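You operate a simulated robot arm through the tools that you are given. There is no shell and no other tool. Be economical: measure what you need, move in short steps, check, and stop when the job is done.

You run a simulated robot arm. Do the job below in one go: nothing can be reset, and whatever is moved stays where it is left.

JOB
Wind the crossmember to its mark, pin it, clamp it, then draw the pin.
Fine: the pin ends in its cup.
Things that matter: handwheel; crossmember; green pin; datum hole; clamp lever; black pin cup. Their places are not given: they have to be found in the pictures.

Only the result counts: the job must be done as asked and must still hold three seconds after the hand-in. Knocking over, shifting, dropping, spilling or breaking anything else fails it.

ROBOT AND FRAMES
A 6-joint arm with a two-finger parallel gripper, fixed in place. Base frame: the origin is at the foot of the arm, x ahead of it, y to its left, z up; the work surface is at about z = 900. Readings come in mm, rad, newtons and seconds.
With the tool pointing down near the work surface it reaches from about 360 to 820 mm from the base axis. Its first joint turns from -2.897 to 2.897 rad. Payload 3.91 kg.
The TCP is the grasp point between the finger pads, 30 mm short of the fingertips. In the tool frame z runs along the fingers and y along their closing line. The gripper opens to 110 mm. The fingers are 20 mm wide and 10 mm thick; the gripper's body (48 by 112 mm) begins 55 mm behind the TCP.
Orientation is that of the tool frame in the base frame, as [roll, pitch, yaw] about the fixed x, y, z axes, in that order (R = Rz(yaw) Ry(pitch) Rx(roll)). With the fingers straight down and closing along the base's y, the tool's x points along the base's -x, its y along +y and its z along -z.

CONTROLS
- The arm moves only by the tool apply_moves. Its argument "targets" is a list of rows, each an object of numbers (a shift or turn left out is 0, a gripper value left out holds the last): "wx", "wy", "wz": the turn, a rotation vector about the base's x, y, z in units of 4 degrees (1.0 is 4 degrees); "dx", "dy", "dz": the shift along the base's x, y, z in units of 25 mm (1.0 is 25 mm); "fingers": the opening, from 0 (shut) to 1 (fully open). In form: [{"wx": .., "wy": .., "wz": .., "dx": .., "dy": .., "dz": .., "fingers": ..}, ...]. A call has 1 to 20 rows; each row shifts and turns the commanded pose from where the row before left it. A call with a number of a shift or a turn outside -1 to 1 is refused whole. Rows are played at 5 a second. More than 50 mm and 0.15 rad between two rows, or a gripper value outside its range, and nothing of the call is played. A pose out of reach is approached as far as the arm can. The call stops where the force on the tool passes 80 N (or 10 N more than at its start, if that is more) or the arm is blocked; 0.2 s more then pass. Each finger travels about 45 mm/s and halts on what it meets, pressing with about 27 N; the grip force reading is that of the motor and also rises with nothing between the fingers. The clock runs only during rows and for 0.2 s after the last one: add rows that do not move to give the fingers time. It gives the time, the measured TCP pose, the force on the tool (base axes), the opening and the grip force at its end, in the units of the frame above (readings bear some noise).
- Cameras (640 x 400 px; columns grow to the right, rows downward): "scene" is fixed at [211, 655.5, 1704.7]; the picture's right is [-0.70, -0.71, 0.00], its down [-0.61, 0.60, -0.51] and it looks along [0.36, -0.36, -0.86] (base axes); focal length 284 px, centre (320, 200). "wrist" rides on the gripper at [-36, 0, -57] in the tool frame; the picture's right is [0.00, -1.00, 0.00], its down [0.97, 0.00, -0.24] and it looks along [0.24, 0.00, 0.97] (tool axes); focal length 218 px, centre (320, 200).
- snapshot(camera): a new picture of that camera. It takes no simulated time.
- lift_body(by): slides the trunk up (or, below 0, down) by that many mm; the arm rides with it, the base frame stays. It gives what a move gives, with no picture.
- point_at(camera, pixels): for up to 12 pixels [column, row] of the newest picture of that camera ("zoom" is the newest enlarged one), the place [x, y, z] in the base frame of the surface seen there, good to about 2 mm, but the place of the scene camera against the robot may be out by one fixed shift of up to 25 mm in any direction. It takes no simulated time.
- enlarge(camera, box): a new picture of the part [left, top, right, bottom] of that camera's present view, enlarged. It takes no simulated time.
- close_job(): hands the job in; it is judged then, once.

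Work in short steps. Measure before you move; look again where a grasp or a placing could have gone wrong, and mend it. You have 80 turns and 38 pictures in all, those below and enlarged ones among them. Open the gripper and draw the arm clear of the work before you hand the job in, unless the task says otherwise; then end with one line.

The tools are called as a command line: name --argument value ..., lists and objects as JSON in quotes. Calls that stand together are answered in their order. apply_moves: Moves the arm, as the interface text tells. Its arguments: {"type":"object","properties":{"targets":{"type":"array","items":{"type":"object","properties":{"wx":{"type":"number"},"wy":{"type":"number"},"wz":{"type":"number"},"dx":{"type":"number"},"dy":{"type":"number"},"dz":{"type":"number"},"fingers":{"type":"number"}}}}},"required":["targets"]} The other tools are called the same way: lift_body (by) slides the trunk up or down; snapshot (camera) takes a picture; point_at (camera, pixels) gives the place of the surface under pixels of a picture; enlarge (camera, box) takes an enlarged picture of a part of a camera's view; close_job () hands the job in.

At the start:

```text
time_s: 0.0
tcp_pos: [531.7, 215.0, 1282.1]
ee_rot: [3.141, 0.0, -3.141]
contact_force: [0.4, -0.6, 0.6]
width: 109.9
grasp_force: 0.2
trunk travel left (down, up): [-525.0, 85.0]
```

scene: 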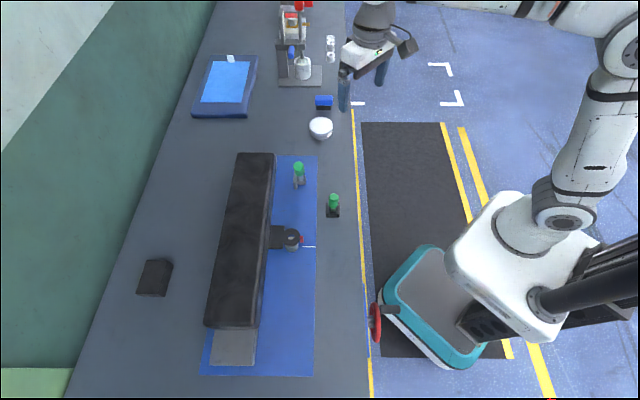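
wrist: 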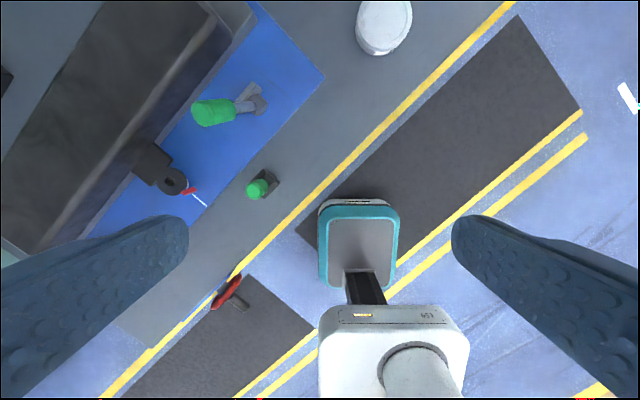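

The scene shows the dark beam with a lug near (290,238), green items at (298,170) and (333,203), and a red wheel at (375,322). I enlarge these to identify them.

enlarge --camera "scene" --box '[240, 140, 400, 260]'

enlarge --camera "wrist" --box '[100, 60, 340, 340]'

enlarge --camera "scene" --box '[190, 230, 430, 390]'

```text
3.33 times, centred on (320, 200) of scene
```

zoom: 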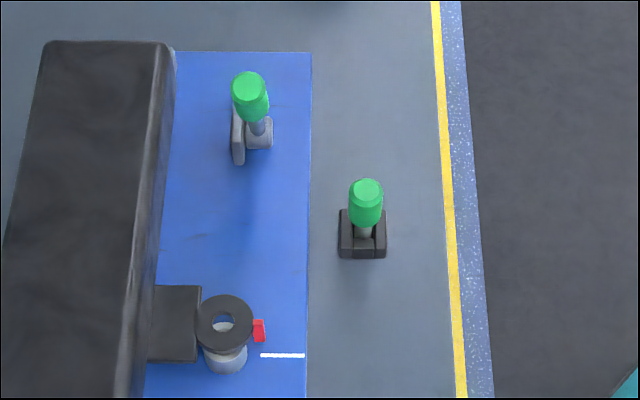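

```text
1.43 times, centred on (220, 200) of wrist
```

zoom: 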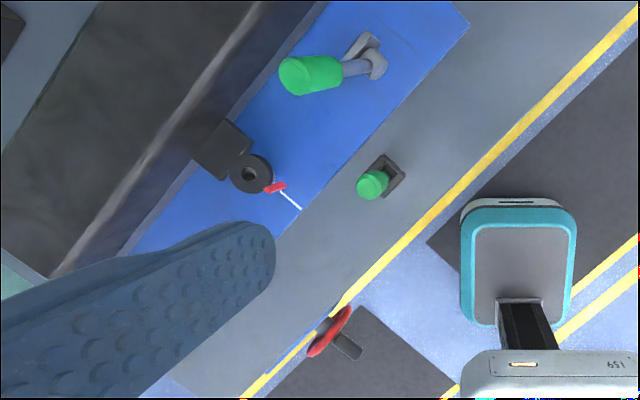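

```text
2.50 times, centred on (310, 310) of scene
```

zoom: 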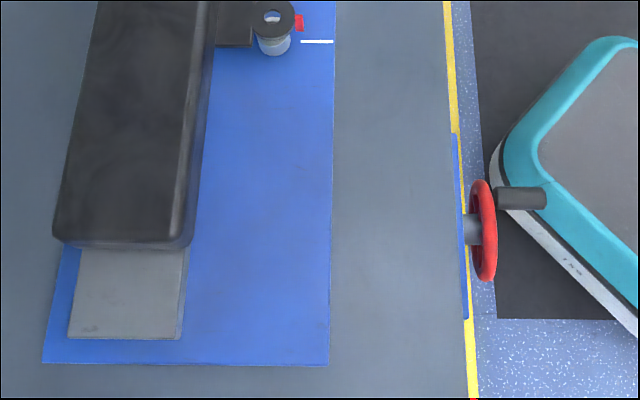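

The green pin stands in the black cup near (333,203), the green-handled lever is at (298,170), and the red pointer and white mark are by the lug. Now I measure the key places in the scene picture.

snapshot --camera "scene"

point_at --camera "scene" --pixels '[[333, 197], [333, 213], [298, 166], [300, 184], [291, 234], [302, 240], [309, 247], [375, 322], [382, 309], [371, 335], [290, 248], [340, 240]]'

snapshot --camera "wrist"

point_at --camera "wrist" --pixels '[[256, 190], [271, 178], [203, 113], [258, 100], [172, 183], [189, 190], [200, 201], [226, 293], [239, 304], [243, 278], [212, 306], [300, 160]]'

```text
32 pictures are left
```

scene: 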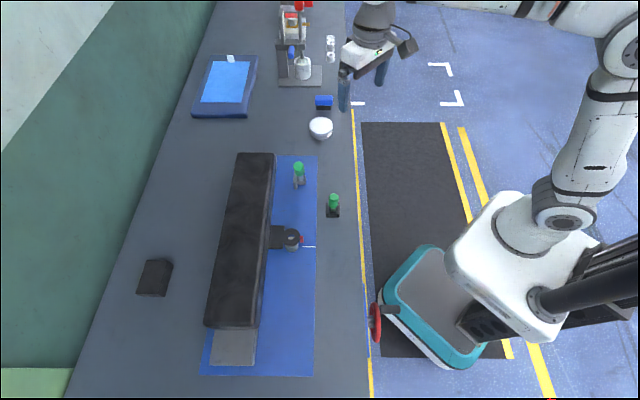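

```text
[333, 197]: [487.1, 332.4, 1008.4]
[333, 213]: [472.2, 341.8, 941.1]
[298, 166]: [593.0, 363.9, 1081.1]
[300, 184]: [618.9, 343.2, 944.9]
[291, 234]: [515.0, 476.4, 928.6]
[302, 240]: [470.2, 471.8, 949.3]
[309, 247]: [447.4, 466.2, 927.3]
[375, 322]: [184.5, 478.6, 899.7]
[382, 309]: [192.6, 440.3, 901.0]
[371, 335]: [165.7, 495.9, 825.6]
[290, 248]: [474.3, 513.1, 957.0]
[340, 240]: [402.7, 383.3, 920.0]
```

```text
31 pictures are left
```

wrist: 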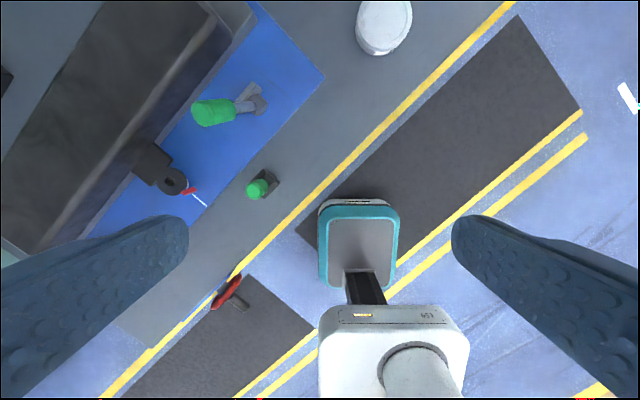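

```text
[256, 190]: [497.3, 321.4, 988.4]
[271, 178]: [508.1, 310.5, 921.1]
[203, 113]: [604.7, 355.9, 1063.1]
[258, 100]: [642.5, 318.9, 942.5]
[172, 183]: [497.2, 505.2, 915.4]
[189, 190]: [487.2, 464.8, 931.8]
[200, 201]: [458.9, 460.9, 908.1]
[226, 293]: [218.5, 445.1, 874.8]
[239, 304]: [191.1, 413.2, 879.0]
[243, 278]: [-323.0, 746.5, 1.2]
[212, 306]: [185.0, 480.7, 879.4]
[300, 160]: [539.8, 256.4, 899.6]
```

Comparing both cameras, the scene frame is off by about (-11,+10,+20). I move to look over the lug with the tool turned 45° so its closing line lies along the bench.

apply_moves --targets '[{"dx": -0.073, "dy": 0.783, "dz": -0.367, "wz": 0.9375}, {"dx": -0.073, "dy": 0.783, "dz": -0.367, "wz": 0.9375}, {"dx": -0.073, "dy": 0.783, "dz": -0.367, "wz": 0.9375}, {"dx": -0.073, "dy": 0.783, "dz": -0.367, "wz": 0.9375}, {"dx": -0.073, "dy": 0.783, "dz": -0.367, "wz": 0.9375}, {"dx": -0.073, "dy": 0.783, "dz": -0.367, "wz": 0.9375}, {"dx": -0.073, "dy": 0.783, "dz": -0.367, "wz": 0.9375}, {"dx": -0.073, "dy": 0.783, "dz": -0.367, "wz": 0.9375}, {"dx": -0.073, "dy": 0.783, "dz": -0.367, "wz": 0.9375}, {"dx": -0.073, "dy": 0.783, "dz": -0.367, "wz": 0.9375}, {"dx": -0.073, "dy": 0.783, "dz": -0.367, "wz": 0.9375}, {"dx": -0.073, "dy": 0.783, "dz": -0.367, "wz": 0.9375}, {}]'

snapshot --camera "wrist"

```text
time_s: 2.8
tcp_pos: [508.9, 452.2, 1170.6]
ee_rot: [-3.141, -0.002, -2.356]
contact_force: [-0.4, -1.5, 0.2]
width: 110.1
grasp_force: 0.0
trunk travel left (down, up): [-525.0, 85.0]
```

```text
30 pictures are left
```

wrist: 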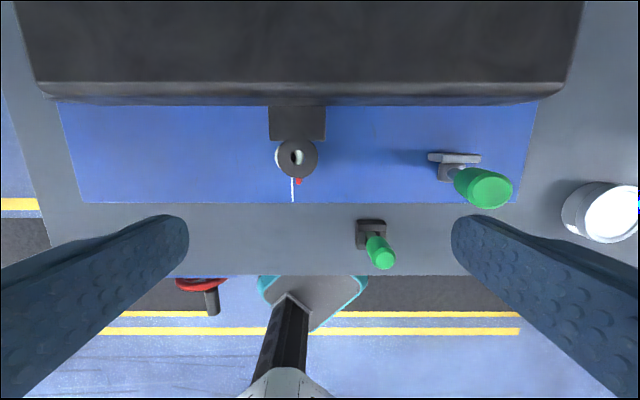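

The view is aligned with the bench: pointer at (299,181), mark at (292,190), ring at (297,157). I measure these plus pin, cup, lever and handwheel handle, and take a zoom on the lug.

point_at --camera "wrist" --pixels '[[299, 181], [292, 192], [310, 165], [282, 148], [277, 158], [297, 157], [381, 259], [371, 230], [485, 188], [455, 158], [212, 302], [205, 288]]'

enlarge --camera "wrist" --box '[250, 100, 346, 208]'

enlarge --camera "wrist" --box '[340, 130, 540, 280]'

```text
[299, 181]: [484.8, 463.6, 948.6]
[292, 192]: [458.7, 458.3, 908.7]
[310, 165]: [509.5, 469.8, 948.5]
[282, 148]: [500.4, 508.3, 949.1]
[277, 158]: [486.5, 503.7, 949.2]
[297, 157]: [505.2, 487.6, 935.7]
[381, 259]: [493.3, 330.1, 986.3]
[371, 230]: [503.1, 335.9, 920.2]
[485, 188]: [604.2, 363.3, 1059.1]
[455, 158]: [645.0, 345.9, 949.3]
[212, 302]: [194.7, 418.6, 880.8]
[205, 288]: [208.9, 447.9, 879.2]
```

```text
3.70 times, centred on (298, 154) of wrist
```

zoom: 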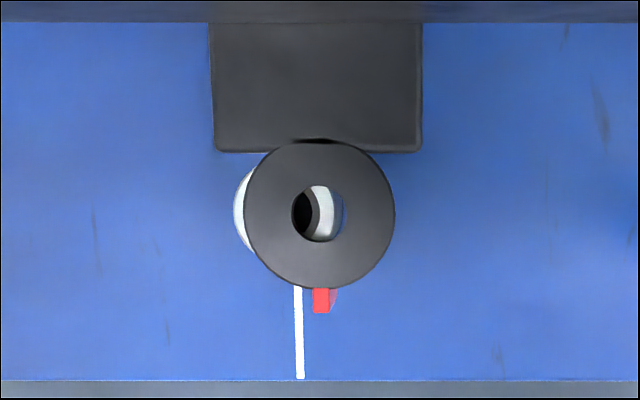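

```text
2.67 times, centred on (440, 205) of wrist
```

zoom: 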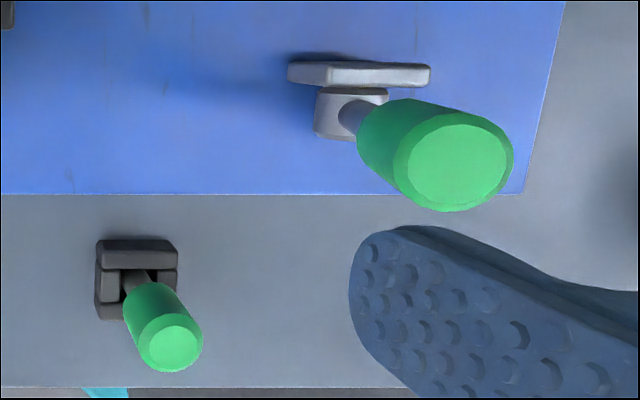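

The crossmember needs about 14 mm to the left in this view (+t). Next I move above the handwheel to look at it closely.

apply_moves --targets '[{"dx": -0.957, "dy": -0.02, "dz": -0.3}, {"dx": -0.957, "dy": -0.02, "dz": -0.3}, {"dx": -0.957, "dy": -0.02, "dz": -0.3}, {"dx": -0.957, "dy": -0.02, "dz": -0.3}, {"dx": -0.957, "dy": -0.02, "dz": -0.3}, {"dx": -0.957, "dy": -0.02, "dz": -0.3}, {"dx": -0.957, "dy": -0.02, "dz": -0.3}, {"dx": -0.957, "dy": -0.02, "dz": -0.3}, {"dx": -0.957, "dy": -0.02, "dz": -0.3}, {"dx": -0.957, "dy": -0.02, "dz": -0.3}, {"dx": -0.957, "dy": -0.02, "dz": -0.3}, {"dx": -0.957, "dy": -0.02, "dz": -0.3}, {}]'

snapshot --camera "wrist"

```text
time_s: 5.6
tcp_pos: [223.1, 446.3, 1078.0]
ee_rot: [3.141, 0.001, -2.356]
contact_force: [0.4, -0.8, 0.2]
width: 109.7
grasp_force: 0.1
trunk travel left (down, up): [-525.0, 85.0]
```

```text
27 pictures are left
```

wrist: 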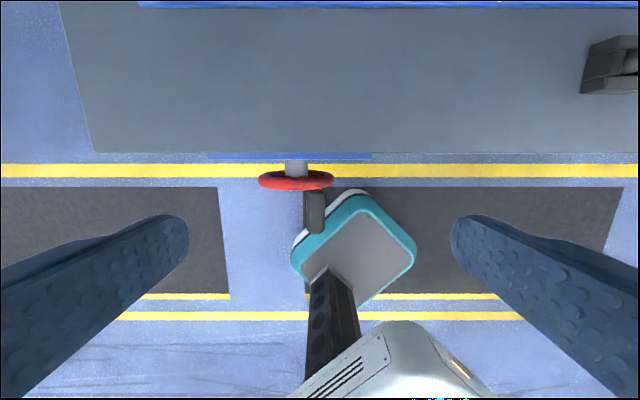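

The handle is at (314,212), the red rim at (260–332,180) and the hub at (296,168). I measure them.

point_at --camera "wrist" --pixels '[[314, 198], [314, 212], [314, 229], [307, 212], [322, 212], [262, 182], [330, 182], [296, 176], [296, 165], [296, 187], [200, 154], [280, 150]]'

enlarge --camera "wrist" --box '[230, 140, 390, 240]'

enlarge --camera "scene" --box '[340, 280, 420, 350]'

point_at --camera "zoom" --pixels '[[300, 200], [320, 160], [290, 280], [250, 250]]'

```text
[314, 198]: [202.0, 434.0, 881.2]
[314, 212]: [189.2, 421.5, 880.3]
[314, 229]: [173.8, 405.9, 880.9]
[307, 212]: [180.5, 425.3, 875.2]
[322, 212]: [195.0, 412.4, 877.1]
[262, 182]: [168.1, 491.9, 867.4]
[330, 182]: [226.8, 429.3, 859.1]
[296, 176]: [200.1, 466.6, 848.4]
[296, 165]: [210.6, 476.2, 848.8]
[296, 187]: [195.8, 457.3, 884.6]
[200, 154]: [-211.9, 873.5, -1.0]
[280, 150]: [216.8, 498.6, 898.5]
```

```text
4.00 times, centred on (310, 190) of wrist
```

zoom: 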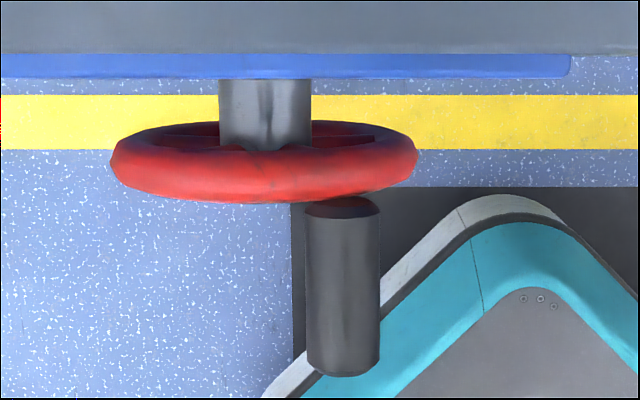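

```text
5.71 times, centred on (380, 315) of scene
```

zoom: 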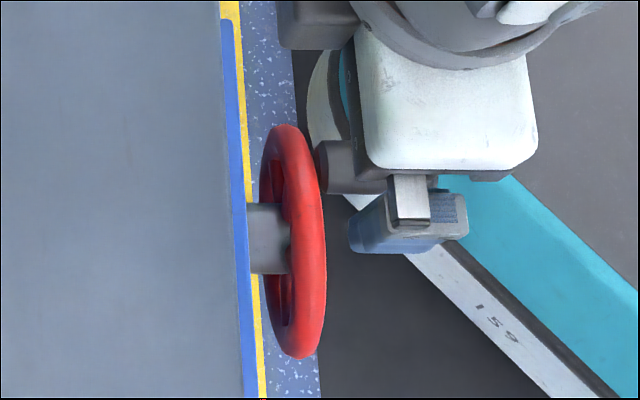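

```text
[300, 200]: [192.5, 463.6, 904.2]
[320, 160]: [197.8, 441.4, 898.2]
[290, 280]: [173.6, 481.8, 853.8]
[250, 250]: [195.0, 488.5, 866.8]
```

Crank geometry: hub at s≈-188, z≈833, handle radius ≈44, handle centre z≈870. The camera sits table-side of the tool and would meet the wheel at the bottom of the turn, so I turn the tool 180° to put it on the outer side.

apply_moves --targets '[{"wz": -1}, {"wz": -1}, {"wz": -1}, {"wz": -1}, {"wz": -1}, {"wz": -1}, {"wz": -1}, {"wz": -1}, {"wz": -1}, {"wz": -1}, {"wz": -1}, {"wz": -1}, {"wz": -1}, {"wz": -1}, {"wz": -1}, {"wz": -1}, {"wz": -1}, {"wz": -1}, {"wz": -1}, {"wz": -1}]'

apply_moves --targets '[{"wz": -1}, {"wz": -1}, {"wz": -1}, {"wz": -1}, {"wz": -1}, {"wz": -1}, {"wz": -1}, {"wz": -1}, {"wz": -1}, {"wz": -1}, {"wz": -1}, {"wz": -1}, {"wz": -1}, {"wz": -1}, {"wz": -1}, {"wz": -1}, {"wz": -1}, {"wz": -1}, {"wz": -1}, {"wz": -1}]'

```text
time_s: 9.8
tcp_pos: [223.8, 444.8, 1081.7]
ee_rot: [3.141, -0.001, 2.528]
contact_force: [-0.8, -0.2, -0.7]
width: 109.9
grasp_force: 0.0
trunk travel left (down, up): [-525.0, 85.0]
```

```text
time_s: 14.0
tcp_pos: [264.8, 426.0, 1078.7]
ee_rot: [-3.116, -0.003, 1.225]
contact_force: [0.1, -0.8, 0.5]
width: 110.1
grasp_force: 0.1
out of reach, approached as far as the arm can: row 18, 19, 20
trunk travel left (down, up): [-525.0, 85.0]
```

The wrist limit stops short of the full 180°. I turn back and will instead tilt the tool about 30° so gripper body and camera stay clear of the wheel.

apply_moves --targets '[{"wz": 1}, {"wz": 1}, {"wz": 1}, {"wz": 1}, {"wz": 1}, {"wz": 1}, {"wz": 1}, {"wz": 1}, {"wz": 1}, {"wz": 1}, {"wz": 1}, {"wz": 1}, {"wz": 1}, {"wz": 1}, {"wz": 1}, {"wz": 1}, {"wz": 1}, {"wz": 1}, {"wz": 1}, {"wz": 1}]'

apply_moves --targets '[{"wz": 1}, {"wz": 1}, {"wz": 1}, {"wz": 1}, {"wz": 1}, {"wz": 1}, {"wz": 1}, {"wz": 1}, {"wz": 1}, {"wz": 1}, {"wz": 1}, {"wz": 1}, {"wz": 1}, {"wz": 1}, {"wz": 1}, {"wz": 1}, {"wz": 1}, {"wz": 1}, {"wz": 1}, {"wz": 1}]'

```text
time_s: 18.2
tcp_pos: [265.0, 425.3, 1078.3]
ee_rot: [-3.115, -0.003, 2.621]
contact_force: [1.0, 0.1, 0.2]
width: 110.1
grasp_force: 0.1
trunk travel left (down, up): [-525.0, 85.0]
```

```text
time_s: 22.4
tcp_pos: [265.3, 425.0, 1078.2]
ee_rot: [-3.118, -0.003, -2.264]
contact_force: [-0.1, 0.2, 0.5]
width: 110.3
grasp_force: 0.1
trunk travel left (down, up): [-525.0, 85.0]
```

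Back near the starting yaw. Now I tilt 30° toward the table, level out the small error, and go to a hover point outside and above the handle.

apply_moves --targets '[{"dx": -0.468, "dy": -0.178, "dz": -0.472, "wx": 0.554, "wy": -0.506, "wz": -0.133, "fingers": 0.55}, {"dx": -0.468, "dy": -0.178, "dz": -0.472, "wx": 0.554, "wy": -0.506, "wz": -0.133}, {"dx": -0.468, "dy": -0.178, "dz": -0.472, "wx": 0.554, "wy": -0.506, "wz": -0.133}, {"dx": -0.468, "dy": -0.178, "dz": -0.472, "wx": 0.554, "wy": -0.506, "wz": -0.133}, {"dx": -0.468, "dy": -0.178, "dz": -0.472, "wx": 0.554, "wy": -0.506, "wz": -0.133}, {"dx": -0.468, "dy": -0.178, "dz": -0.472, "wx": 0.554, "wy": -0.506, "wz": -0.133}, {"dx": -0.468, "dy": -0.178, "dz": -0.472, "wx": 0.554, "wy": -0.506, "wz": -0.133}, {"dx": -0.468, "dy": -0.178, "dz": -0.472, "wx": 0.554, "wy": -0.506, "wz": -0.133}, {"dx": -0.468, "dy": -0.178, "dz": -0.472, "wx": 0.554, "wy": -0.506, "wz": -0.133}, {"dx": -0.468, "dy": -0.178, "dz": -0.472, "wx": 0.554, "wy": -0.506, "wz": -0.133}, {}, {}]'

```text
time_s: 25.0
tcp_pos: [148.5, 380.8, 961.5]
ee_rot: [-3.121, 0.521, -2.358]
contact_force: [-0.4, 0.0, -0.3]
width: 60.5
grasp_force: 0.0
trunk travel left (down, up): [-525.0, 85.0]
```

The tilt is reached at (148,381,961). I go in along the tool axis so the fingers straddle the handle and then check.

apply_moves --targets '[{"dx": 0.225, "dy": 0.224, "dz": -0.676}, {"dx": 0.225, "dy": 0.224, "dz": -0.676}, {"dx": 0.225, "dy": 0.224, "dz": -0.676}, {"dx": 0.225, "dy": 0.224, "dz": -0.676}, {"dx": 0.225, "dy": 0.224, "dz": -0.676}, {}]'

snapshot --camera "wrist"

```text
time_s: 26.4
tcp_pos: [176.0, 409.2, 876.2]
ee_rot: [-3.12, 0.518, -2.361]
contact_force: [0.1, -0.4, -0.6]
width: 60.5
grasp_force: 0.1
trunk travel left (down, up): [-525.0, 85.0]
```

```text
24 pictures are left
```

wrist: 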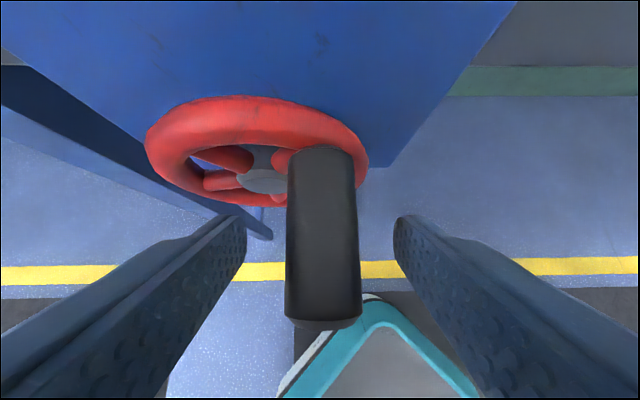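

The handle sits centred between the fingers at (322,240). I close loosely and turn about 30° over the top toward −s, to see direction, force and lead.

apply_moves --targets '[{"fingers": 0.22}, {}, {}, {}, {"dx": -0.294, "dy": 0.294, "dz": 0.197}, {"dx": -0.32, "dy": 0.32, "dz": 0.084}, {}]'

enlarge --camera "scene" --box '[270, 220, 330, 258]'

```text
time_s: 28.0
tcp_pos: [160.7, 424.3, 882.4]
ee_rot: [-3.121, 0.52, -2.36]
contact_force: [2.0, -1.8, 0.6]
width: 25.3
grasp_force: 0.5
trunk travel left (down, up): [-525.0, 85.0]
```

```text
10.53 times, centred on (300, 239) of scene
```

zoom: 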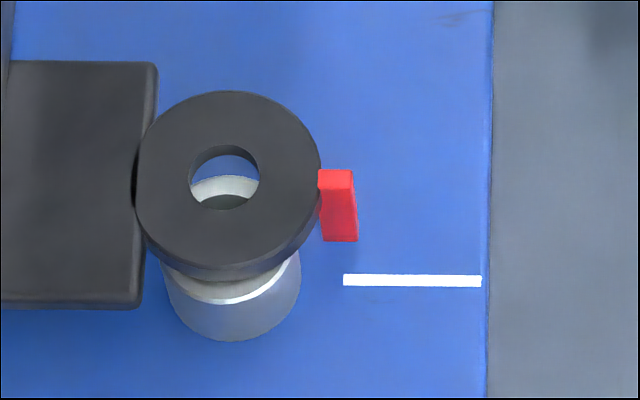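

Turning needs only about 3 N. I continue from 87° to 177° and compare the pointer in the same zoom box.

apply_moves --targets '[{"dx": -0.322, "dy": 0.322, "dz": -0.036}, {"dx": -0.305, "dy": 0.305, "dz": -0.152}, {"dx": -0.269, "dy": 0.269, "dz": -0.26}, {"dx": -0.212, "dy": 0.212, "dz": -0.348}, {"dx": -0.139, "dy": 0.139, "dz": -0.416}, {"dx": -0.059, "dy": 0.059, "dz": -0.452}, {}]'

enlarge --camera "scene" --box '[270, 220, 330, 258]'

```text
time_s: 29.6
tcp_pos: [129.3, 456.7, 841.8]
ee_rot: [-3.121, 0.521, -2.361]
contact_force: [1.9, -0.2, 0.3]
width: 25.7
grasp_force: 1.7
trunk travel left (down, up): [-525.0, 85.0]
```

```text
10.53 times, centred on (300, 239) of scene
```

zoom: 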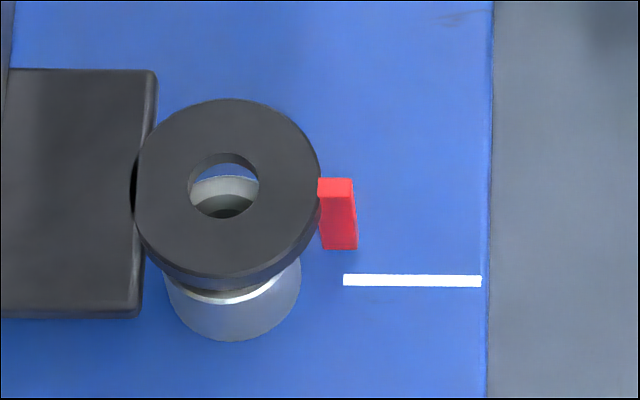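

Moving the right way: about 2.5 mm per quarter turn, so around 10 mm per turn and about 400° more. I go through the bottom from 177° to 357°.

apply_moves --targets '[{"dx": 0.025, "dy": -0.025, "dz": -0.456}, {"dx": 0.107, "dy": -0.107, "dz": -0.432}, {"dx": 0.184, "dy": -0.184, "dz": -0.38}, {"dx": 0.246, "dy": -0.246, "dz": -0.3}, {"dx": 0.294, "dy": -0.294, "dz": -0.196}, {"dx": 0.32, "dy": -0.32, "dz": -0.084}, {"dx": 0.322, "dy": -0.322, "dz": 0.036}, {"dx": 0.305, "dy": -0.305, "dz": 0.152}, {"dx": 0.269, "dy": -0.269, "dz": 0.26}, {"dx": 0.212, "dy": -0.212, "dz": 0.348}, {"dx": 0.139, "dy": -0.139, "dz": 0.416}, {"dx": 0.059, "dy": -0.059, "dz": 0.452}, {}]'

```text
time_s: 30.9
tcp_pos: [143.4, 444.5, 803.6]
ee_rot: [-3.113, 0.519, -2.336]
contact_force: [-50.7, 14.1, 14.7]
width: 62.6
grasp_force: 26.7
out of reach, approached as far as the arm can: row 5, 6
trunk travel left (down, up): [-525.0, 85.0]
stopped in row 6: the force on the tool passed its limit (the readings are from after the stop); the commanded pose is now the measured one
```

Out of reach at row 5 near the bottom and the fingers were pushed wide. I look before doing anything else.

snapshot --camera "wrist"

snapshot --camera "scene"

```text
21 pictures are left
```

wrist: 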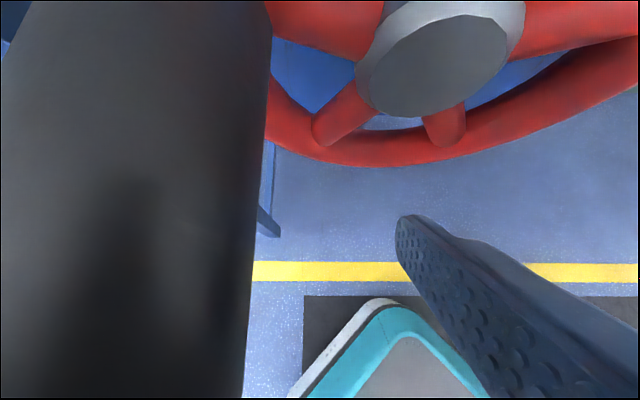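

```text
20 pictures are left
```

scene: 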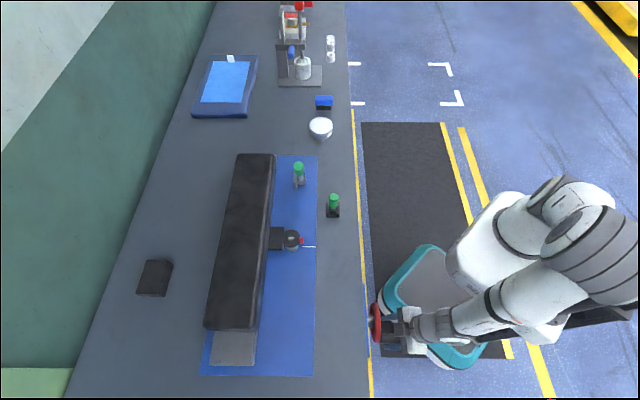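

The loose fingers slipped down past the handle, which is dead-centre at about 180° (big dark shape at left). I shift back to centre on it and rise along it, with open fingers, then look.

apply_moves --targets '[{"fingers": 0.57, "dx": -0.27, "dy": 0.27}, {"dx": -0.27, "dy": 0.27}, {"dz": 0.5}, {"dz": 0.5}, {"dz": 0.42}, {}]'

snapshot --camera "wrist"

```text
time_s: 32.3
tcp_pos: [135.3, 454.7, 838.2]
ee_rot: [-3.113, 0.514, -2.345]
contact_force: [-0.6, -0.7, 0.2]
width: 62.8
grasp_force: 0.0
trunk travel left (down, up): [-525.0, 85.0]
```

```text
19 pictures are left
```

wrist: 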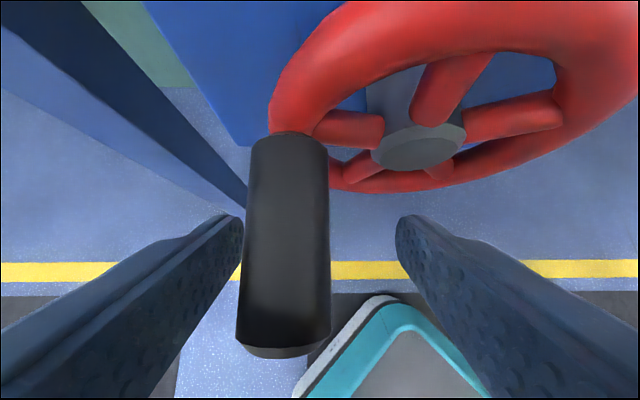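

The handle is back between the fingers at (285,240). I measure its axis and the hub.

point_at --camera "wrist" --pixels '[[285, 240], [289, 170], [283, 320], [250, 240], [322, 240], [420, 150], [420, 140], [400, 130]]'

```text
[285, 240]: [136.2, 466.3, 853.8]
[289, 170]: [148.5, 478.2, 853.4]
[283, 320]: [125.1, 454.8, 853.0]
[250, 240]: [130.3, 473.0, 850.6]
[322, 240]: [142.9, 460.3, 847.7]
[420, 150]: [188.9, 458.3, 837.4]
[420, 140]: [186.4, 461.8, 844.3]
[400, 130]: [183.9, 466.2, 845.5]
```

The handle centre is at s=-233, z=842 (φ≈167°), consistent with hub (-189,832), radius 45. I rise 150 mm and lower the trunk 150 mm so the bottom of the turn comes into reach.

apply_moves --targets '[{"dz": 1}, {"dz": 1}, {"dz": 1}, {"dz": 1}, {"dz": 1}, {"dz": 1}, {}]'

lift_body --by -140

```text
time_s: 33.9
tcp_pos: [137.5, 454.2, 986.6]
ee_rot: [-3.111, 0.514, -2.349]
contact_force: [0.0, 0.3, -0.1]
width: 62.7
grasp_force: 0.1
trunk travel left (down, up): [-525.0, 85.0]
```

```text
time_s: 35.6
tcp_pos: [136.7, 454.7, 846.9]
ee_rot: [-3.111, 0.515, -2.348]
contact_force: [-0.5, -0.2, 0.0]
width: 62.6
grasp_force: 0.1
trunk travel left (down, up): [-385.0, 225.0]
```

Centred on the handle again with reach to spare, I grip it firmly and turn from 167° to 257°.

apply_moves --targets '[{"dx": -0.325, "dy": 0.155}, {"fingers": 0}, {}, {}, {}, {"dx": -0.032, "dy": 0.032, "dz": -0.472}, {"dx": 0.055, "dy": -0.055, "dz": -0.467}, {"dx": 0.139, "dy": -0.139, "dz": -0.432}, {"dx": 0.213, "dy": -0.213, "dz": -0.365}, {"dx": 0.273, "dy": -0.273, "dz": -0.276}, {"dx": 0.313, "dy": -0.313, "dz": -0.165}, {}]'

snapshot --camera "wrist"

```text
time_s: 38.2
tcp_pos: [154.5, 434.7, 794.3]
ee_rot: [-3.114, 0.52, -2.348]
contact_force: [3.0, -3.1, 30.8]
width: 23.5
grasp_force: 45.1
trunk travel left (down, up): [-385.0, 225.0]
```

```text
18 pictures are left
```

wrist: 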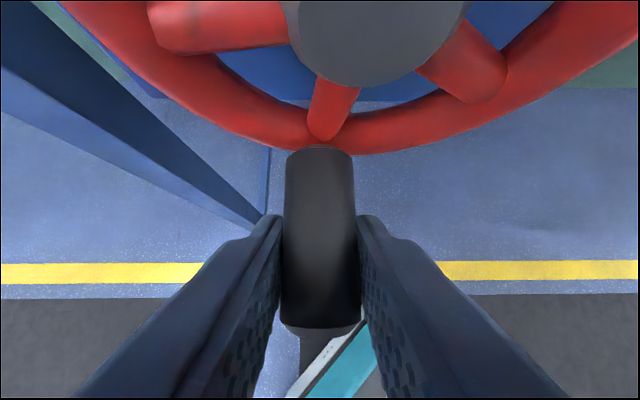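

The wheel turned with the firm grip; the handle is near the bottom. I continue 257°→347°.

apply_moves --targets '[{"dx": 0.334, "dy": -0.334, "dz": -0.03}, {"dx": 0.33, "dy": -0.33, "dz": 0.078}, {"dx": 0.306, "dy": -0.306, "dz": 0.196}, {"dx": 0.258, "dy": -0.258, "dz": 0.301}, {"dx": 0.195, "dy": -0.195, "dz": 0.387}, {"dx": 0.117, "dy": -0.117, "dz": 0.443}, {}]'

enlarge --camera "scene" --box '[270, 220, 330, 258]'

```text
time_s: 39.8
tcp_pos: [190.2, 397.2, 827.1]
ee_rot: [-3.111, 0.513, -2.345]
contact_force: [-15.6, 22.1, 5.1]
width: 23.6
grasp_force: 44.8
trunk travel left (down, up): [-385.0, 225.0]
```

```text
10.53 times, centred on (300, 239) of scene
```

zoom: 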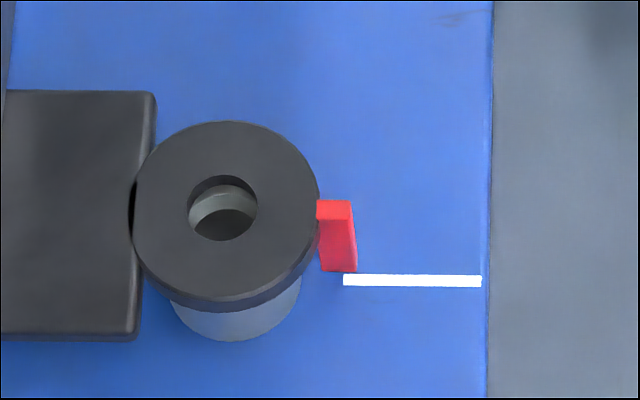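

The pointer moved 22 zoom px per half turn (~13 mm/turn); roughly 10–14 px, i.e. 80–115°, remain. I turn 75° more to φ≈62°.

apply_moves --targets '[{"dx": 0.032, "dy": -0.032, "dz": 0.472}, {"dx": -0.055, "dy": 0.055, "dz": 0.467}, {"dx": -0.139, "dy": 0.139, "dz": 0.432}, {"dx": -0.213, "dy": 0.213, "dz": 0.365}, {"dx": -0.273, "dy": 0.273, "dz": 0.276}, {}]'

enlarge --camera "scene" --box '[270, 220, 330, 258]'

point_at --camera "zoom" --pixels '[[334, 214], [334, 220], [343, 250], [343, 270], [400, 280], [450, 280], [325, 225], [348, 225]]'

```text
time_s: 41.2
tcp_pos: [175.9, 412.7, 875.7]
ee_rot: [-3.112, 0.515, -2.348]
contact_force: [-0.9, -5.8, 1.2]
width: 23.6
grasp_force: 45.0
trunk travel left (down, up): [-385.0, 225.0]
```

```text
10.53 times, centred on (300, 239) of scene
```

zoom: 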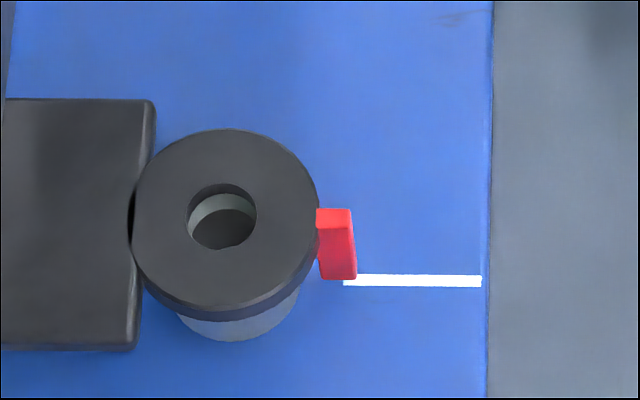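

```text
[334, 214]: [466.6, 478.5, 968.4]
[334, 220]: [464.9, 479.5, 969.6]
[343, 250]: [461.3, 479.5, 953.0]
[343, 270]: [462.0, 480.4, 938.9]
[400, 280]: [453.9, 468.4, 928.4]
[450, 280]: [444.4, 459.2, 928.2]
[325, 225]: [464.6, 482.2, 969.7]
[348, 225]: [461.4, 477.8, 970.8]
```

By point readings the pointer (s≈-10) is now level with the mark (s≈-10.3). I release the handle, back out, and raise the trunk to check from straight above.

apply_moves --targets '[{"fingers": 0.55}, {}, {}, {"dx": -0.225, "dy": -0.225, "dz": 0.7}, {"dx": -0.225, "dy": -0.225, "dz": 0.7}, {"dx": -0.225, "dy": -0.225, "dz": 0.7}, {"dx": -0.225, "dy": -0.225, "dz": 0.7}, {"dx": -0.225, "dy": -0.225, "dz": 0.7}, {}]'

lift_body --by 140

```text
time_s: 43.2
tcp_pos: [148.5, 383.5, 962.9]
ee_rot: [-3.111, 0.515, -2.348]
contact_force: [-0.2, 0.2, -0.1]
width: 60.4
grasp_force: 0.0
trunk travel left (down, up): [-385.0, 225.0]
```

```text
time_s: 44.9
tcp_pos: [148.0, 383.3, 1103.4]
ee_rot: [-3.112, 0.517, -2.348]
contact_force: [-0.4, -0.6, 0.0]
width: 60.7
grasp_force: 0.0
trunk travel left (down, up): [-525.0, 85.0]
```

I untilt and fly over the lug, camera straight above the pointer.

apply_moves --targets '[{"dx": 0.854, "dy": 0.183, "dz": -0.066, "wx": -0.352, "wy": 0.395, "wz": -0.008}, {"dx": 0.854, "dy": 0.183, "dz": -0.066, "wx": -0.352, "wy": 0.395, "wz": -0.008}, {"dx": 0.854, "dy": 0.183, "dz": -0.066, "wx": -0.352, "wy": 0.395, "wz": -0.008}, {"dx": 0.854, "dy": 0.183, "dz": -0.066, "wx": -0.352, "wy": 0.395, "wz": -0.008}, {"dx": 0.854, "dy": 0.183, "dz": -0.066, "wx": -0.352, "wy": 0.395, "wz": -0.008}, {"dx": 0.854, "dy": 0.183, "dz": -0.066, "wx": -0.352, "wy": 0.395, "wz": -0.008}, {"dx": 0.854, "dy": 0.183, "dz": -0.066, "wx": -0.352, "wy": 0.395, "wz": -0.008}, {"dx": 0.854, "dy": 0.183, "dz": -0.066, "wx": -0.352, "wy": 0.395, "wz": -0.008}, {"dx": 0.854, "dy": 0.183, "dz": -0.066, "wx": -0.352, "wy": 0.395, "wz": -0.008}, {"dx": 0.854, "dy": 0.183, "dz": -0.066, "wx": -0.352, "wy": 0.395, "wz": -0.008}, {"dx": 0.854, "dy": 0.183, "dz": -0.066, "wx": -0.352, "wy": 0.395, "wz": -0.008}, {"dx": 0.854, "dy": 0.183, "dz": -0.066, "wx": -0.352, "wy": 0.395, "wz": -0.008}, {"dx": 0.854, "dy": 0.183, "dz": -0.066, "wx": -0.352, "wy": 0.395, "wz": -0.008}, {"dx": 0.854, "dy": 0.183, "dz": -0.066, "wx": -0.352, "wy": 0.395, "wz": -0.008}, {}]'

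enlarge --camera "wrist" --box '[200, 60, 440, 210]'

```text
time_s: 48.1
tcp_pos: [444.4, 446.3, 1079.2]
ee_rot: [3.141, 0.0, -2.362]
contact_force: [0.3, 0.2, -0.6]
width: 60.4
grasp_force: 0.0
trunk travel left (down, up): [-525.0, 85.0]
```

```text
2.67 times, centred on (320, 135) of wrist
```

zoom: 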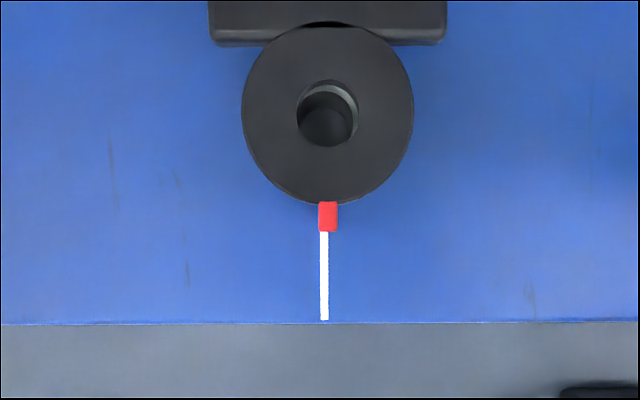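

Straight above, the pointer top is at zoom x=328 and the mark at 324; corrected for height the pointer is still ~0.9 mm short (needs ~25° more). I go back to the handle hover.

apply_moves --targets '[{"dx": -0.846, "dy": -0.179, "dz": -0.226, "wx": 0.374, "wy": -0.374}, {"dx": -0.846, "dy": -0.179, "dz": -0.226, "wx": 0.374, "wy": -0.374}, {"dx": -0.846, "dy": -0.179, "dz": -0.226, "wx": 0.374, "wy": -0.374}, {"dx": -0.846, "dy": -0.179, "dz": -0.226, "wx": 0.374, "wy": -0.374}, {"dx": -0.846, "dy": -0.179, "dz": -0.226, "wx": 0.374, "wy": -0.374}, {"dx": -0.846, "dy": -0.179, "dz": -0.226, "wx": 0.374, "wy": -0.374}, {"dx": -0.846, "dy": -0.179, "dz": -0.226, "wx": 0.374, "wy": -0.374}, {"dx": -0.846, "dy": -0.179, "dz": -0.226, "wx": 0.374, "wy": -0.374}, {"dx": -0.846, "dy": -0.179, "dz": -0.226, "wx": 0.374, "wy": -0.374}, {"dx": -0.846, "dy": -0.179, "dz": -0.226, "wx": 0.374, "wy": -0.374}, {"dx": -0.846, "dy": -0.179, "dz": -0.226, "wx": 0.374, "wy": -0.374}, {"dx": -0.846, "dy": -0.179, "dz": -0.226, "wx": 0.374, "wy": -0.374}, {"dx": -0.846, "dy": -0.179, "dz": -0.226, "wx": 0.374, "wy": -0.374}, {"dx": -0.846, "dy": -0.179, "dz": -0.226, "wx": 0.374, "wy": -0.374}, {}]'

```text
time_s: 51.3
tcp_pos: [150.4, 386.4, 998.6]
ee_rot: [3.137, 0.516, -2.363]
contact_force: [0.0, 1.2, -0.5]
width: 60.4
grasp_force: 0.0
trunk travel left (down, up): [-525.0, 85.0]
```

At hover. I approach, grip the handle firmly and turn it 25° more.

apply_moves --targets '[{"dz": -0.75}, {"dz": -0.75}, {"dx": 0.204, "dy": 0.21, "dz": -0.683}, {"dx": 0.204, "dy": 0.21, "dz": -0.683}, {"dx": 0.204, "dy": 0.21, "dz": -0.683}, {"dx": 0.204, "dy": 0.21, "dz": -0.683}, {"dx": 0.204, "dy": 0.21, "dz": -0.683}, {"fingers": 0}, {}, {}, {}, {"dx": -0.13, "dy": 0.13, "dz": 0.08}, {"dx": -0.13, "dy": 0.13, "dz": 0.067}, {"dx": -0.138, "dy": 0.138, "dz": 0.042}, {"dx": -0.138, "dy": 0.138, "dz": 0.022}, {}, {}]'

apply_moves --targets '[{"fingers": 0.55}, {}, {}, {"dx": -0.225, "dy": -0.225, "dz": 0.7}, {"dx": -0.225, "dy": -0.225, "dz": 0.7}, {"dx": -0.225, "dy": -0.225, "dz": 0.7}, {"dx": -0.225, "dy": -0.225, "dz": 0.7}, {"dx": -0.225, "dy": -0.225, "dz": 0.7}, {"dz": 0.8}, {"dz": 0.8}, {"dz": 0.8}, {"dz": 0.8}, {}]'

```text
time_s: 54.9
tcp_pos: [163.4, 424.5, 881.6]
ee_rot: [3.136, 0.52, -2.362]
contact_force: [3.3, 2.3, 3.6]
width: 23.5
grasp_force: 44.9
trunk travel left (down, up): [-525.0, 85.0]
```

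```text
time_s: 57.7
tcp_pos: [133.7, 397.7, 1049.1]
ee_rot: [3.136, 0.515, -2.364]
contact_force: [-0.8, 0.1, -0.2]
width: 60.5
grasp_force: 0.0
trunk travel left (down, up): [-525.0, 85.0]
```

Turned about 23°; backed off. I return above the lug to verify.

apply_moves --targets '[{"dx": 0.891, "dy": 0.139, "dz": 0.086, "wx": -0.373, "wy": 0.373, "wz": 0.008}, {"dx": 0.891, "dy": 0.139, "dz": 0.086, "wx": -0.373, "wy": 0.373, "wz": 0.008}, {"dx": 0.891, "dy": 0.139, "dz": 0.086, "wx": -0.373, "wy": 0.373, "wz": 0.008}, {"dx": 0.891, "dy": 0.139, "dz": 0.086, "wx": -0.373, "wy": 0.373, "wz": 0.008}, {"dx": 0.891, "dy": 0.139, "dz": 0.086, "wx": -0.373, "wy": 0.373, "wz": 0.008}, {"dx": 0.891, "dy": 0.139, "dz": 0.086, "wx": -0.373, "wy": 0.373, "wz": 0.008}, {"dx": 0.891, "dy": 0.139, "dz": 0.086, "wx": -0.373, "wy": 0.373, "wz": 0.008}, {"dx": 0.891, "dy": 0.139, "dz": 0.086, "wx": -0.373, "wy": 0.373, "wz": 0.008}, {"dx": 0.891, "dy": 0.139, "dz": 0.086, "wx": -0.373, "wy": 0.373, "wz": 0.008}, {"dx": 0.891, "dy": 0.139, "dz": 0.086, "wx": -0.373, "wy": 0.373, "wz": 0.008}, {"dx": 0.891, "dy": 0.139, "dz": 0.086, "wx": -0.373, "wy": 0.373, "wz": 0.008}, {"dx": 0.891, "dy": 0.139, "dz": 0.086, "wx": -0.373, "wy": 0.373, "wz": 0.008}, {"dx": 0.891, "dy": 0.139, "dz": 0.086, "wx": -0.373, "wy": 0.373, "wz": 0.008}, {"dx": 0.891, "dy": 0.139, "dz": 0.086, "wx": -0.373, "wy": 0.373, "wz": 0.008}, {}, {}]'

enlarge --camera "wrist" --box '[240, 70, 400, 170]'

```text
time_s: 61.1
tcp_pos: [447.2, 446.8, 1077.7]
ee_rot: [3.137, 0.001, -2.357]
contact_force: [-0.4, 0.4, 0.2]
width: 60.2
grasp_force: 0.0
trunk travel left (down, up): [-525.0, 85.0]
```

```text
4.00 times, centred on (320, 120) of wrist
```

zoom: 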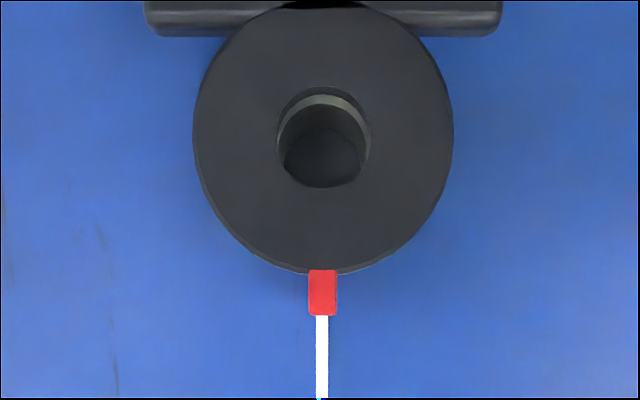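

The pointer (322.5) now sits over the mark (322) and the hole shows concentric. I measure the ring's centre with symmetric points.

point_at --camera "zoom" --pixels '[[205, 138], [442, 138], [324, 16], [324, 260], [262, 138], [385, 138], [324, 76], [324, 200], [323, 290], [322, 370], [310, 165], [324, 178]]'

snapshot --camera "wrist"

```text
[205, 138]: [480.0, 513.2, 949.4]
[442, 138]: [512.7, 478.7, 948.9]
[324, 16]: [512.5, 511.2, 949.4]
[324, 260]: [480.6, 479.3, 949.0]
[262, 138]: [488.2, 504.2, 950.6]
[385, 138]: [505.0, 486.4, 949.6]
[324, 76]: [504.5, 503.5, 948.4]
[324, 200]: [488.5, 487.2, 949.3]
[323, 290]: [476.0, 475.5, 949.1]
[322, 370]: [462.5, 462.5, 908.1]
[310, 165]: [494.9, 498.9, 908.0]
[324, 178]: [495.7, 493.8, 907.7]
```

```text
13 pictures are left
```

wrist: 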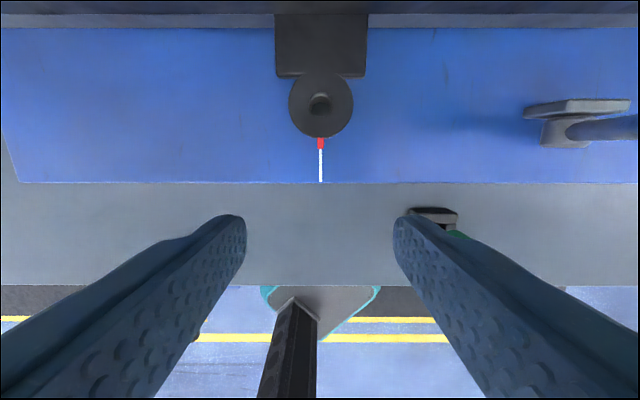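

Ring centre is (496.5,495.4), top z≈949, hole floor z≈908. Next I move to look down on the pin in its cup.

apply_moves --targets '[{"dx": 0.135, "dy": -0.947, "dz": 0.08, "fingers": 0.5}, {"dx": 0.135, "dy": -0.947, "dz": 0.08}, {"dx": 0.135, "dy": -0.947, "dz": 0.08}, {"dx": 0.135, "dy": -0.947, "dz": 0.08}, {"dx": 0.135, "dy": -0.947, "dz": 0.08}, {"dx": 0.135, "dy": -0.947, "dz": 0.08}, {}]'

snapshot --camera "wrist"

```text
time_s: 62.7
tcp_pos: [466.1, 303.1, 1089.6]
ee_rot: [3.139, 0.001, -2.354]
contact_force: [0.5, 1.0, 0.1]
width: 54.9
grasp_force: 0.1
trunk travel left (down, up): [-525.0, 85.0]
```

```text
12 pictures are left
```

wrist: 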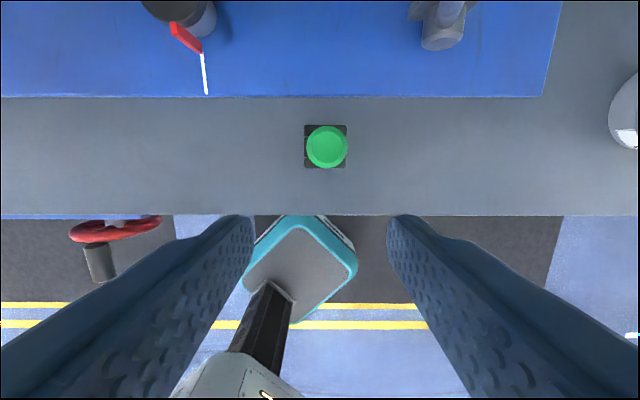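

The pin head is at (327,147) directly beneath. I measure its head, the cup, and the visible lever foot.

point_at --camera "wrist" --pixels '[[327, 147], [312, 147], [342, 147], [327, 132], [327, 162], [306, 128], [345, 128], [306, 165], [345, 165], [330, 190], [440, 30], [450, 8]]'

```text
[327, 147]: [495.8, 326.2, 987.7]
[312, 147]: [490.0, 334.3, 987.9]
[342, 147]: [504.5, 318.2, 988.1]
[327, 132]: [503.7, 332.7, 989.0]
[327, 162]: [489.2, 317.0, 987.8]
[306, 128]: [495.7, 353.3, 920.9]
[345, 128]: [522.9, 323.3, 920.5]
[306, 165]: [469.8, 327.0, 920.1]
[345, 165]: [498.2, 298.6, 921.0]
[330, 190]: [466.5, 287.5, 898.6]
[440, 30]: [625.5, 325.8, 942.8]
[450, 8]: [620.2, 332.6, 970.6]
```

Pin and cup are centred at (496.6,325.6), head top z=988, cup top z=920.5. I move over it, descend to TCP z=986 (fingertips stay above ring height later) and grip the head.

apply_moves --targets '[{"dx": 0.61, "dy": 0.45}, {"dx": 0.61, "dy": 0.45}, {"dz": -0.69}, {"dz": -0.69}, {"dz": -0.69}, {"dz": -0.69}, {"dz": -0.69}, {"dz": -0.69}, {}, {"fingers": 0}, {}, {}, {}, {}]'

enlarge --camera "scene" --box '[300, 170, 364, 220]'

```text
time_s: 65.7
tcp_pos: [498.6, 327.6, 987.2]
ee_rot: [3.138, 0.001, -2.356]
contact_force: [-0.2, 0.7, -0.2]
width: 29.1
grasp_force: 27.4
trunk travel left (down, up): [-525.0, 85.0]
```

```text
8.00 times, centred on (332, 195) of scene
```

zoom: 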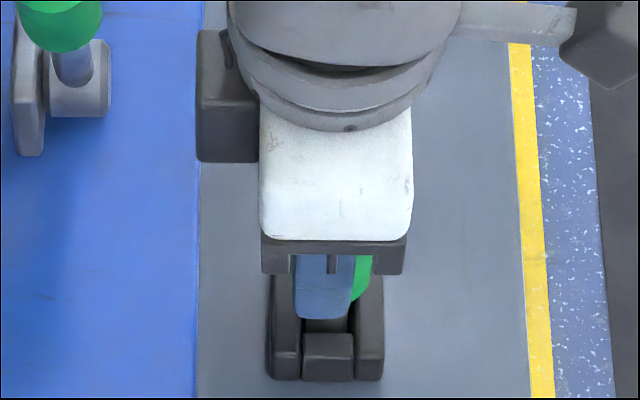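

Pin gripped (width 29). I check the beam's height and face from the last scene picture while lifting the pin 65 mm.

point_at --camera "scene" --pixels '[[255, 200], [245, 240], [262, 235], [265, 240], [230, 240]]'

apply_moves --targets '[{"dz": 0.52}, {"dz": 0.52}, {"dz": 0.52}, {"dz": 0.52}, {"dz": 0.52}, {}]'

snapshot --camera "scene"

```text
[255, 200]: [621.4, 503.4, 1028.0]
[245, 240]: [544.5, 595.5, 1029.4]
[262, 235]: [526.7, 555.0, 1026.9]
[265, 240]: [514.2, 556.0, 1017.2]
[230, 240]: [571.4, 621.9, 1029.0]
```

```text
time_s: 67.1
tcp_pos: [496.3, 327.1, 1053.2]
ee_rot: [3.138, 0.001, -2.356]
contact_force: [0.4, 0.2, -1.1]
width: 28.9
grasp_force: 27.0
trunk travel left (down, up): [-525.0, 85.0]
```

```text
10 pictures are left
```

scene: 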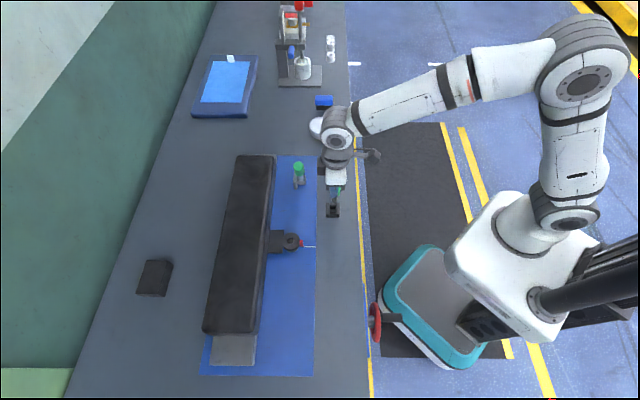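

The pin is lifted clear. I shift it by the exact cup-to-ring offset (-0.1,+169.8) and look before lowering.

apply_moves --targets '[{"dx": -0.001, "dy": 0.97}, {"dx": -0.001, "dy": 0.97}, {"dx": -0.001, "dy": 0.97}, {"dx": -0.001, "dy": 0.97}, {"dx": 0, "dy": 0.97}, {"dx": 0, "dy": 0.97}, {"dx": 0, "dy": 0.972}, {}, {}]'

enlarge --camera "scene" --box '[260, 205, 340, 260]'

```text
time_s: 69.1
tcp_pos: [498.5, 495.9, 1052.7]
ee_rot: [3.139, 0.002, -2.356]
contact_force: [0.9, -0.7, -1.2]
width: 28.7
grasp_force: 27.0
trunk travel left (down, up): [-525.0, 85.0]
```

```text
7.27 times, centred on (300, 232) of scene
```

zoom: 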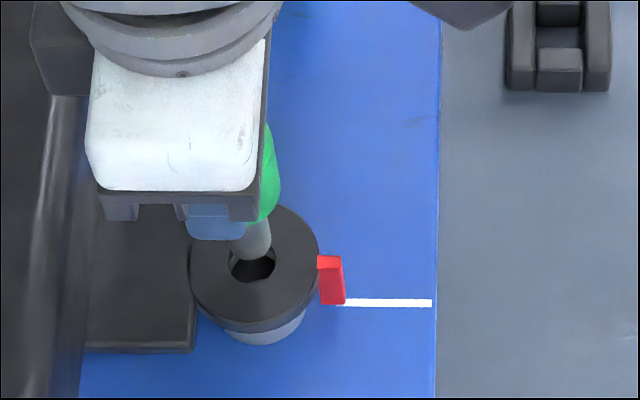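

The shank hangs over the hole. I lower in small steps watching the force.

apply_moves --targets '[{"dz": -0.2}, {"dz": -0.2}, {"dz": -0.2}, {"dz": -0.2}, {"dz": -0.2}, {"dz": -0.2}, {}]'

```text
time_s: 70.7
tcp_pos: [498.3, 494.9, 1023.3]
ee_rot: [3.138, 0.004, -2.354]
contact_force: [0.0, 4.8, 2.4]
width: 28.5
grasp_force: 26.7
trunk travel left (down, up): [-525.0, 85.0]
```

Only small side force so far. I continue 15 mm further.

apply_moves --targets '[{"dz": -0.15}, {"dz": -0.15}, {"dz": -0.15}, {"dz": -0.15}, {}]'

enlarge --camera "scene" --box '[260, 205, 340, 260]'

```text
time_s: 71.9
tcp_pos: [497.6, 496.4, 1007.3]
ee_rot: [3.138, 0.004, -2.354]
contact_force: [0.6, 4.6, -0.1]
width: 28.7
grasp_force: 27.0
trunk travel left (down, up): [-525.0, 85.0]
```

```text
7.27 times, centred on (300, 232) of scene
```

zoom: 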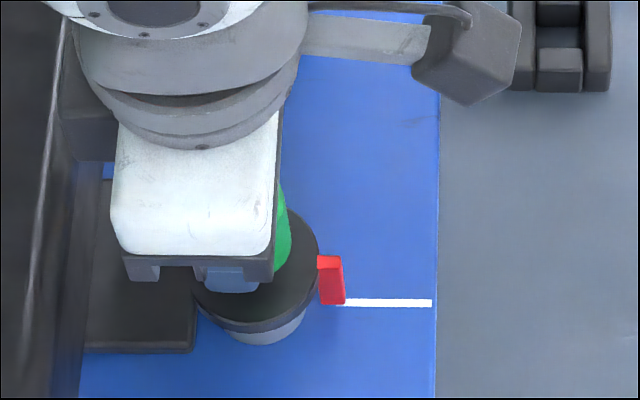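

The pin is entering the hole with negligible vertical force. I keep lowering 2.5 mm per row.

apply_moves --targets '[{"dz": -0.1}, {"dz": -0.1}, {"dz": -0.1}, {"dz": -0.1}, {}]'

apply_moves --targets '[{"dz": -0.08}, {"dz": -0.08}, {}]'

```text
time_s: 73.1
tcp_pos: [496.7, 495.3, 1000.6]
ee_rot: [3.138, 0.011, -2.356]
contact_force: [9.2, 4.6, 27.7]
width: 28.8
grasp_force: 27.6
trunk travel left (down, up): [-525.0, 85.0]
```

```text
time_s: 73.9
tcp_pos: [496.4, 493.8, 991.9]
ee_rot: [3.139, -0.004, -2.356]
contact_force: [-0.4, -4.1, 10.2]
width: 29.0
grasp_force: 26.9
trunk travel left (down, up): [-525.0, 85.0]
```

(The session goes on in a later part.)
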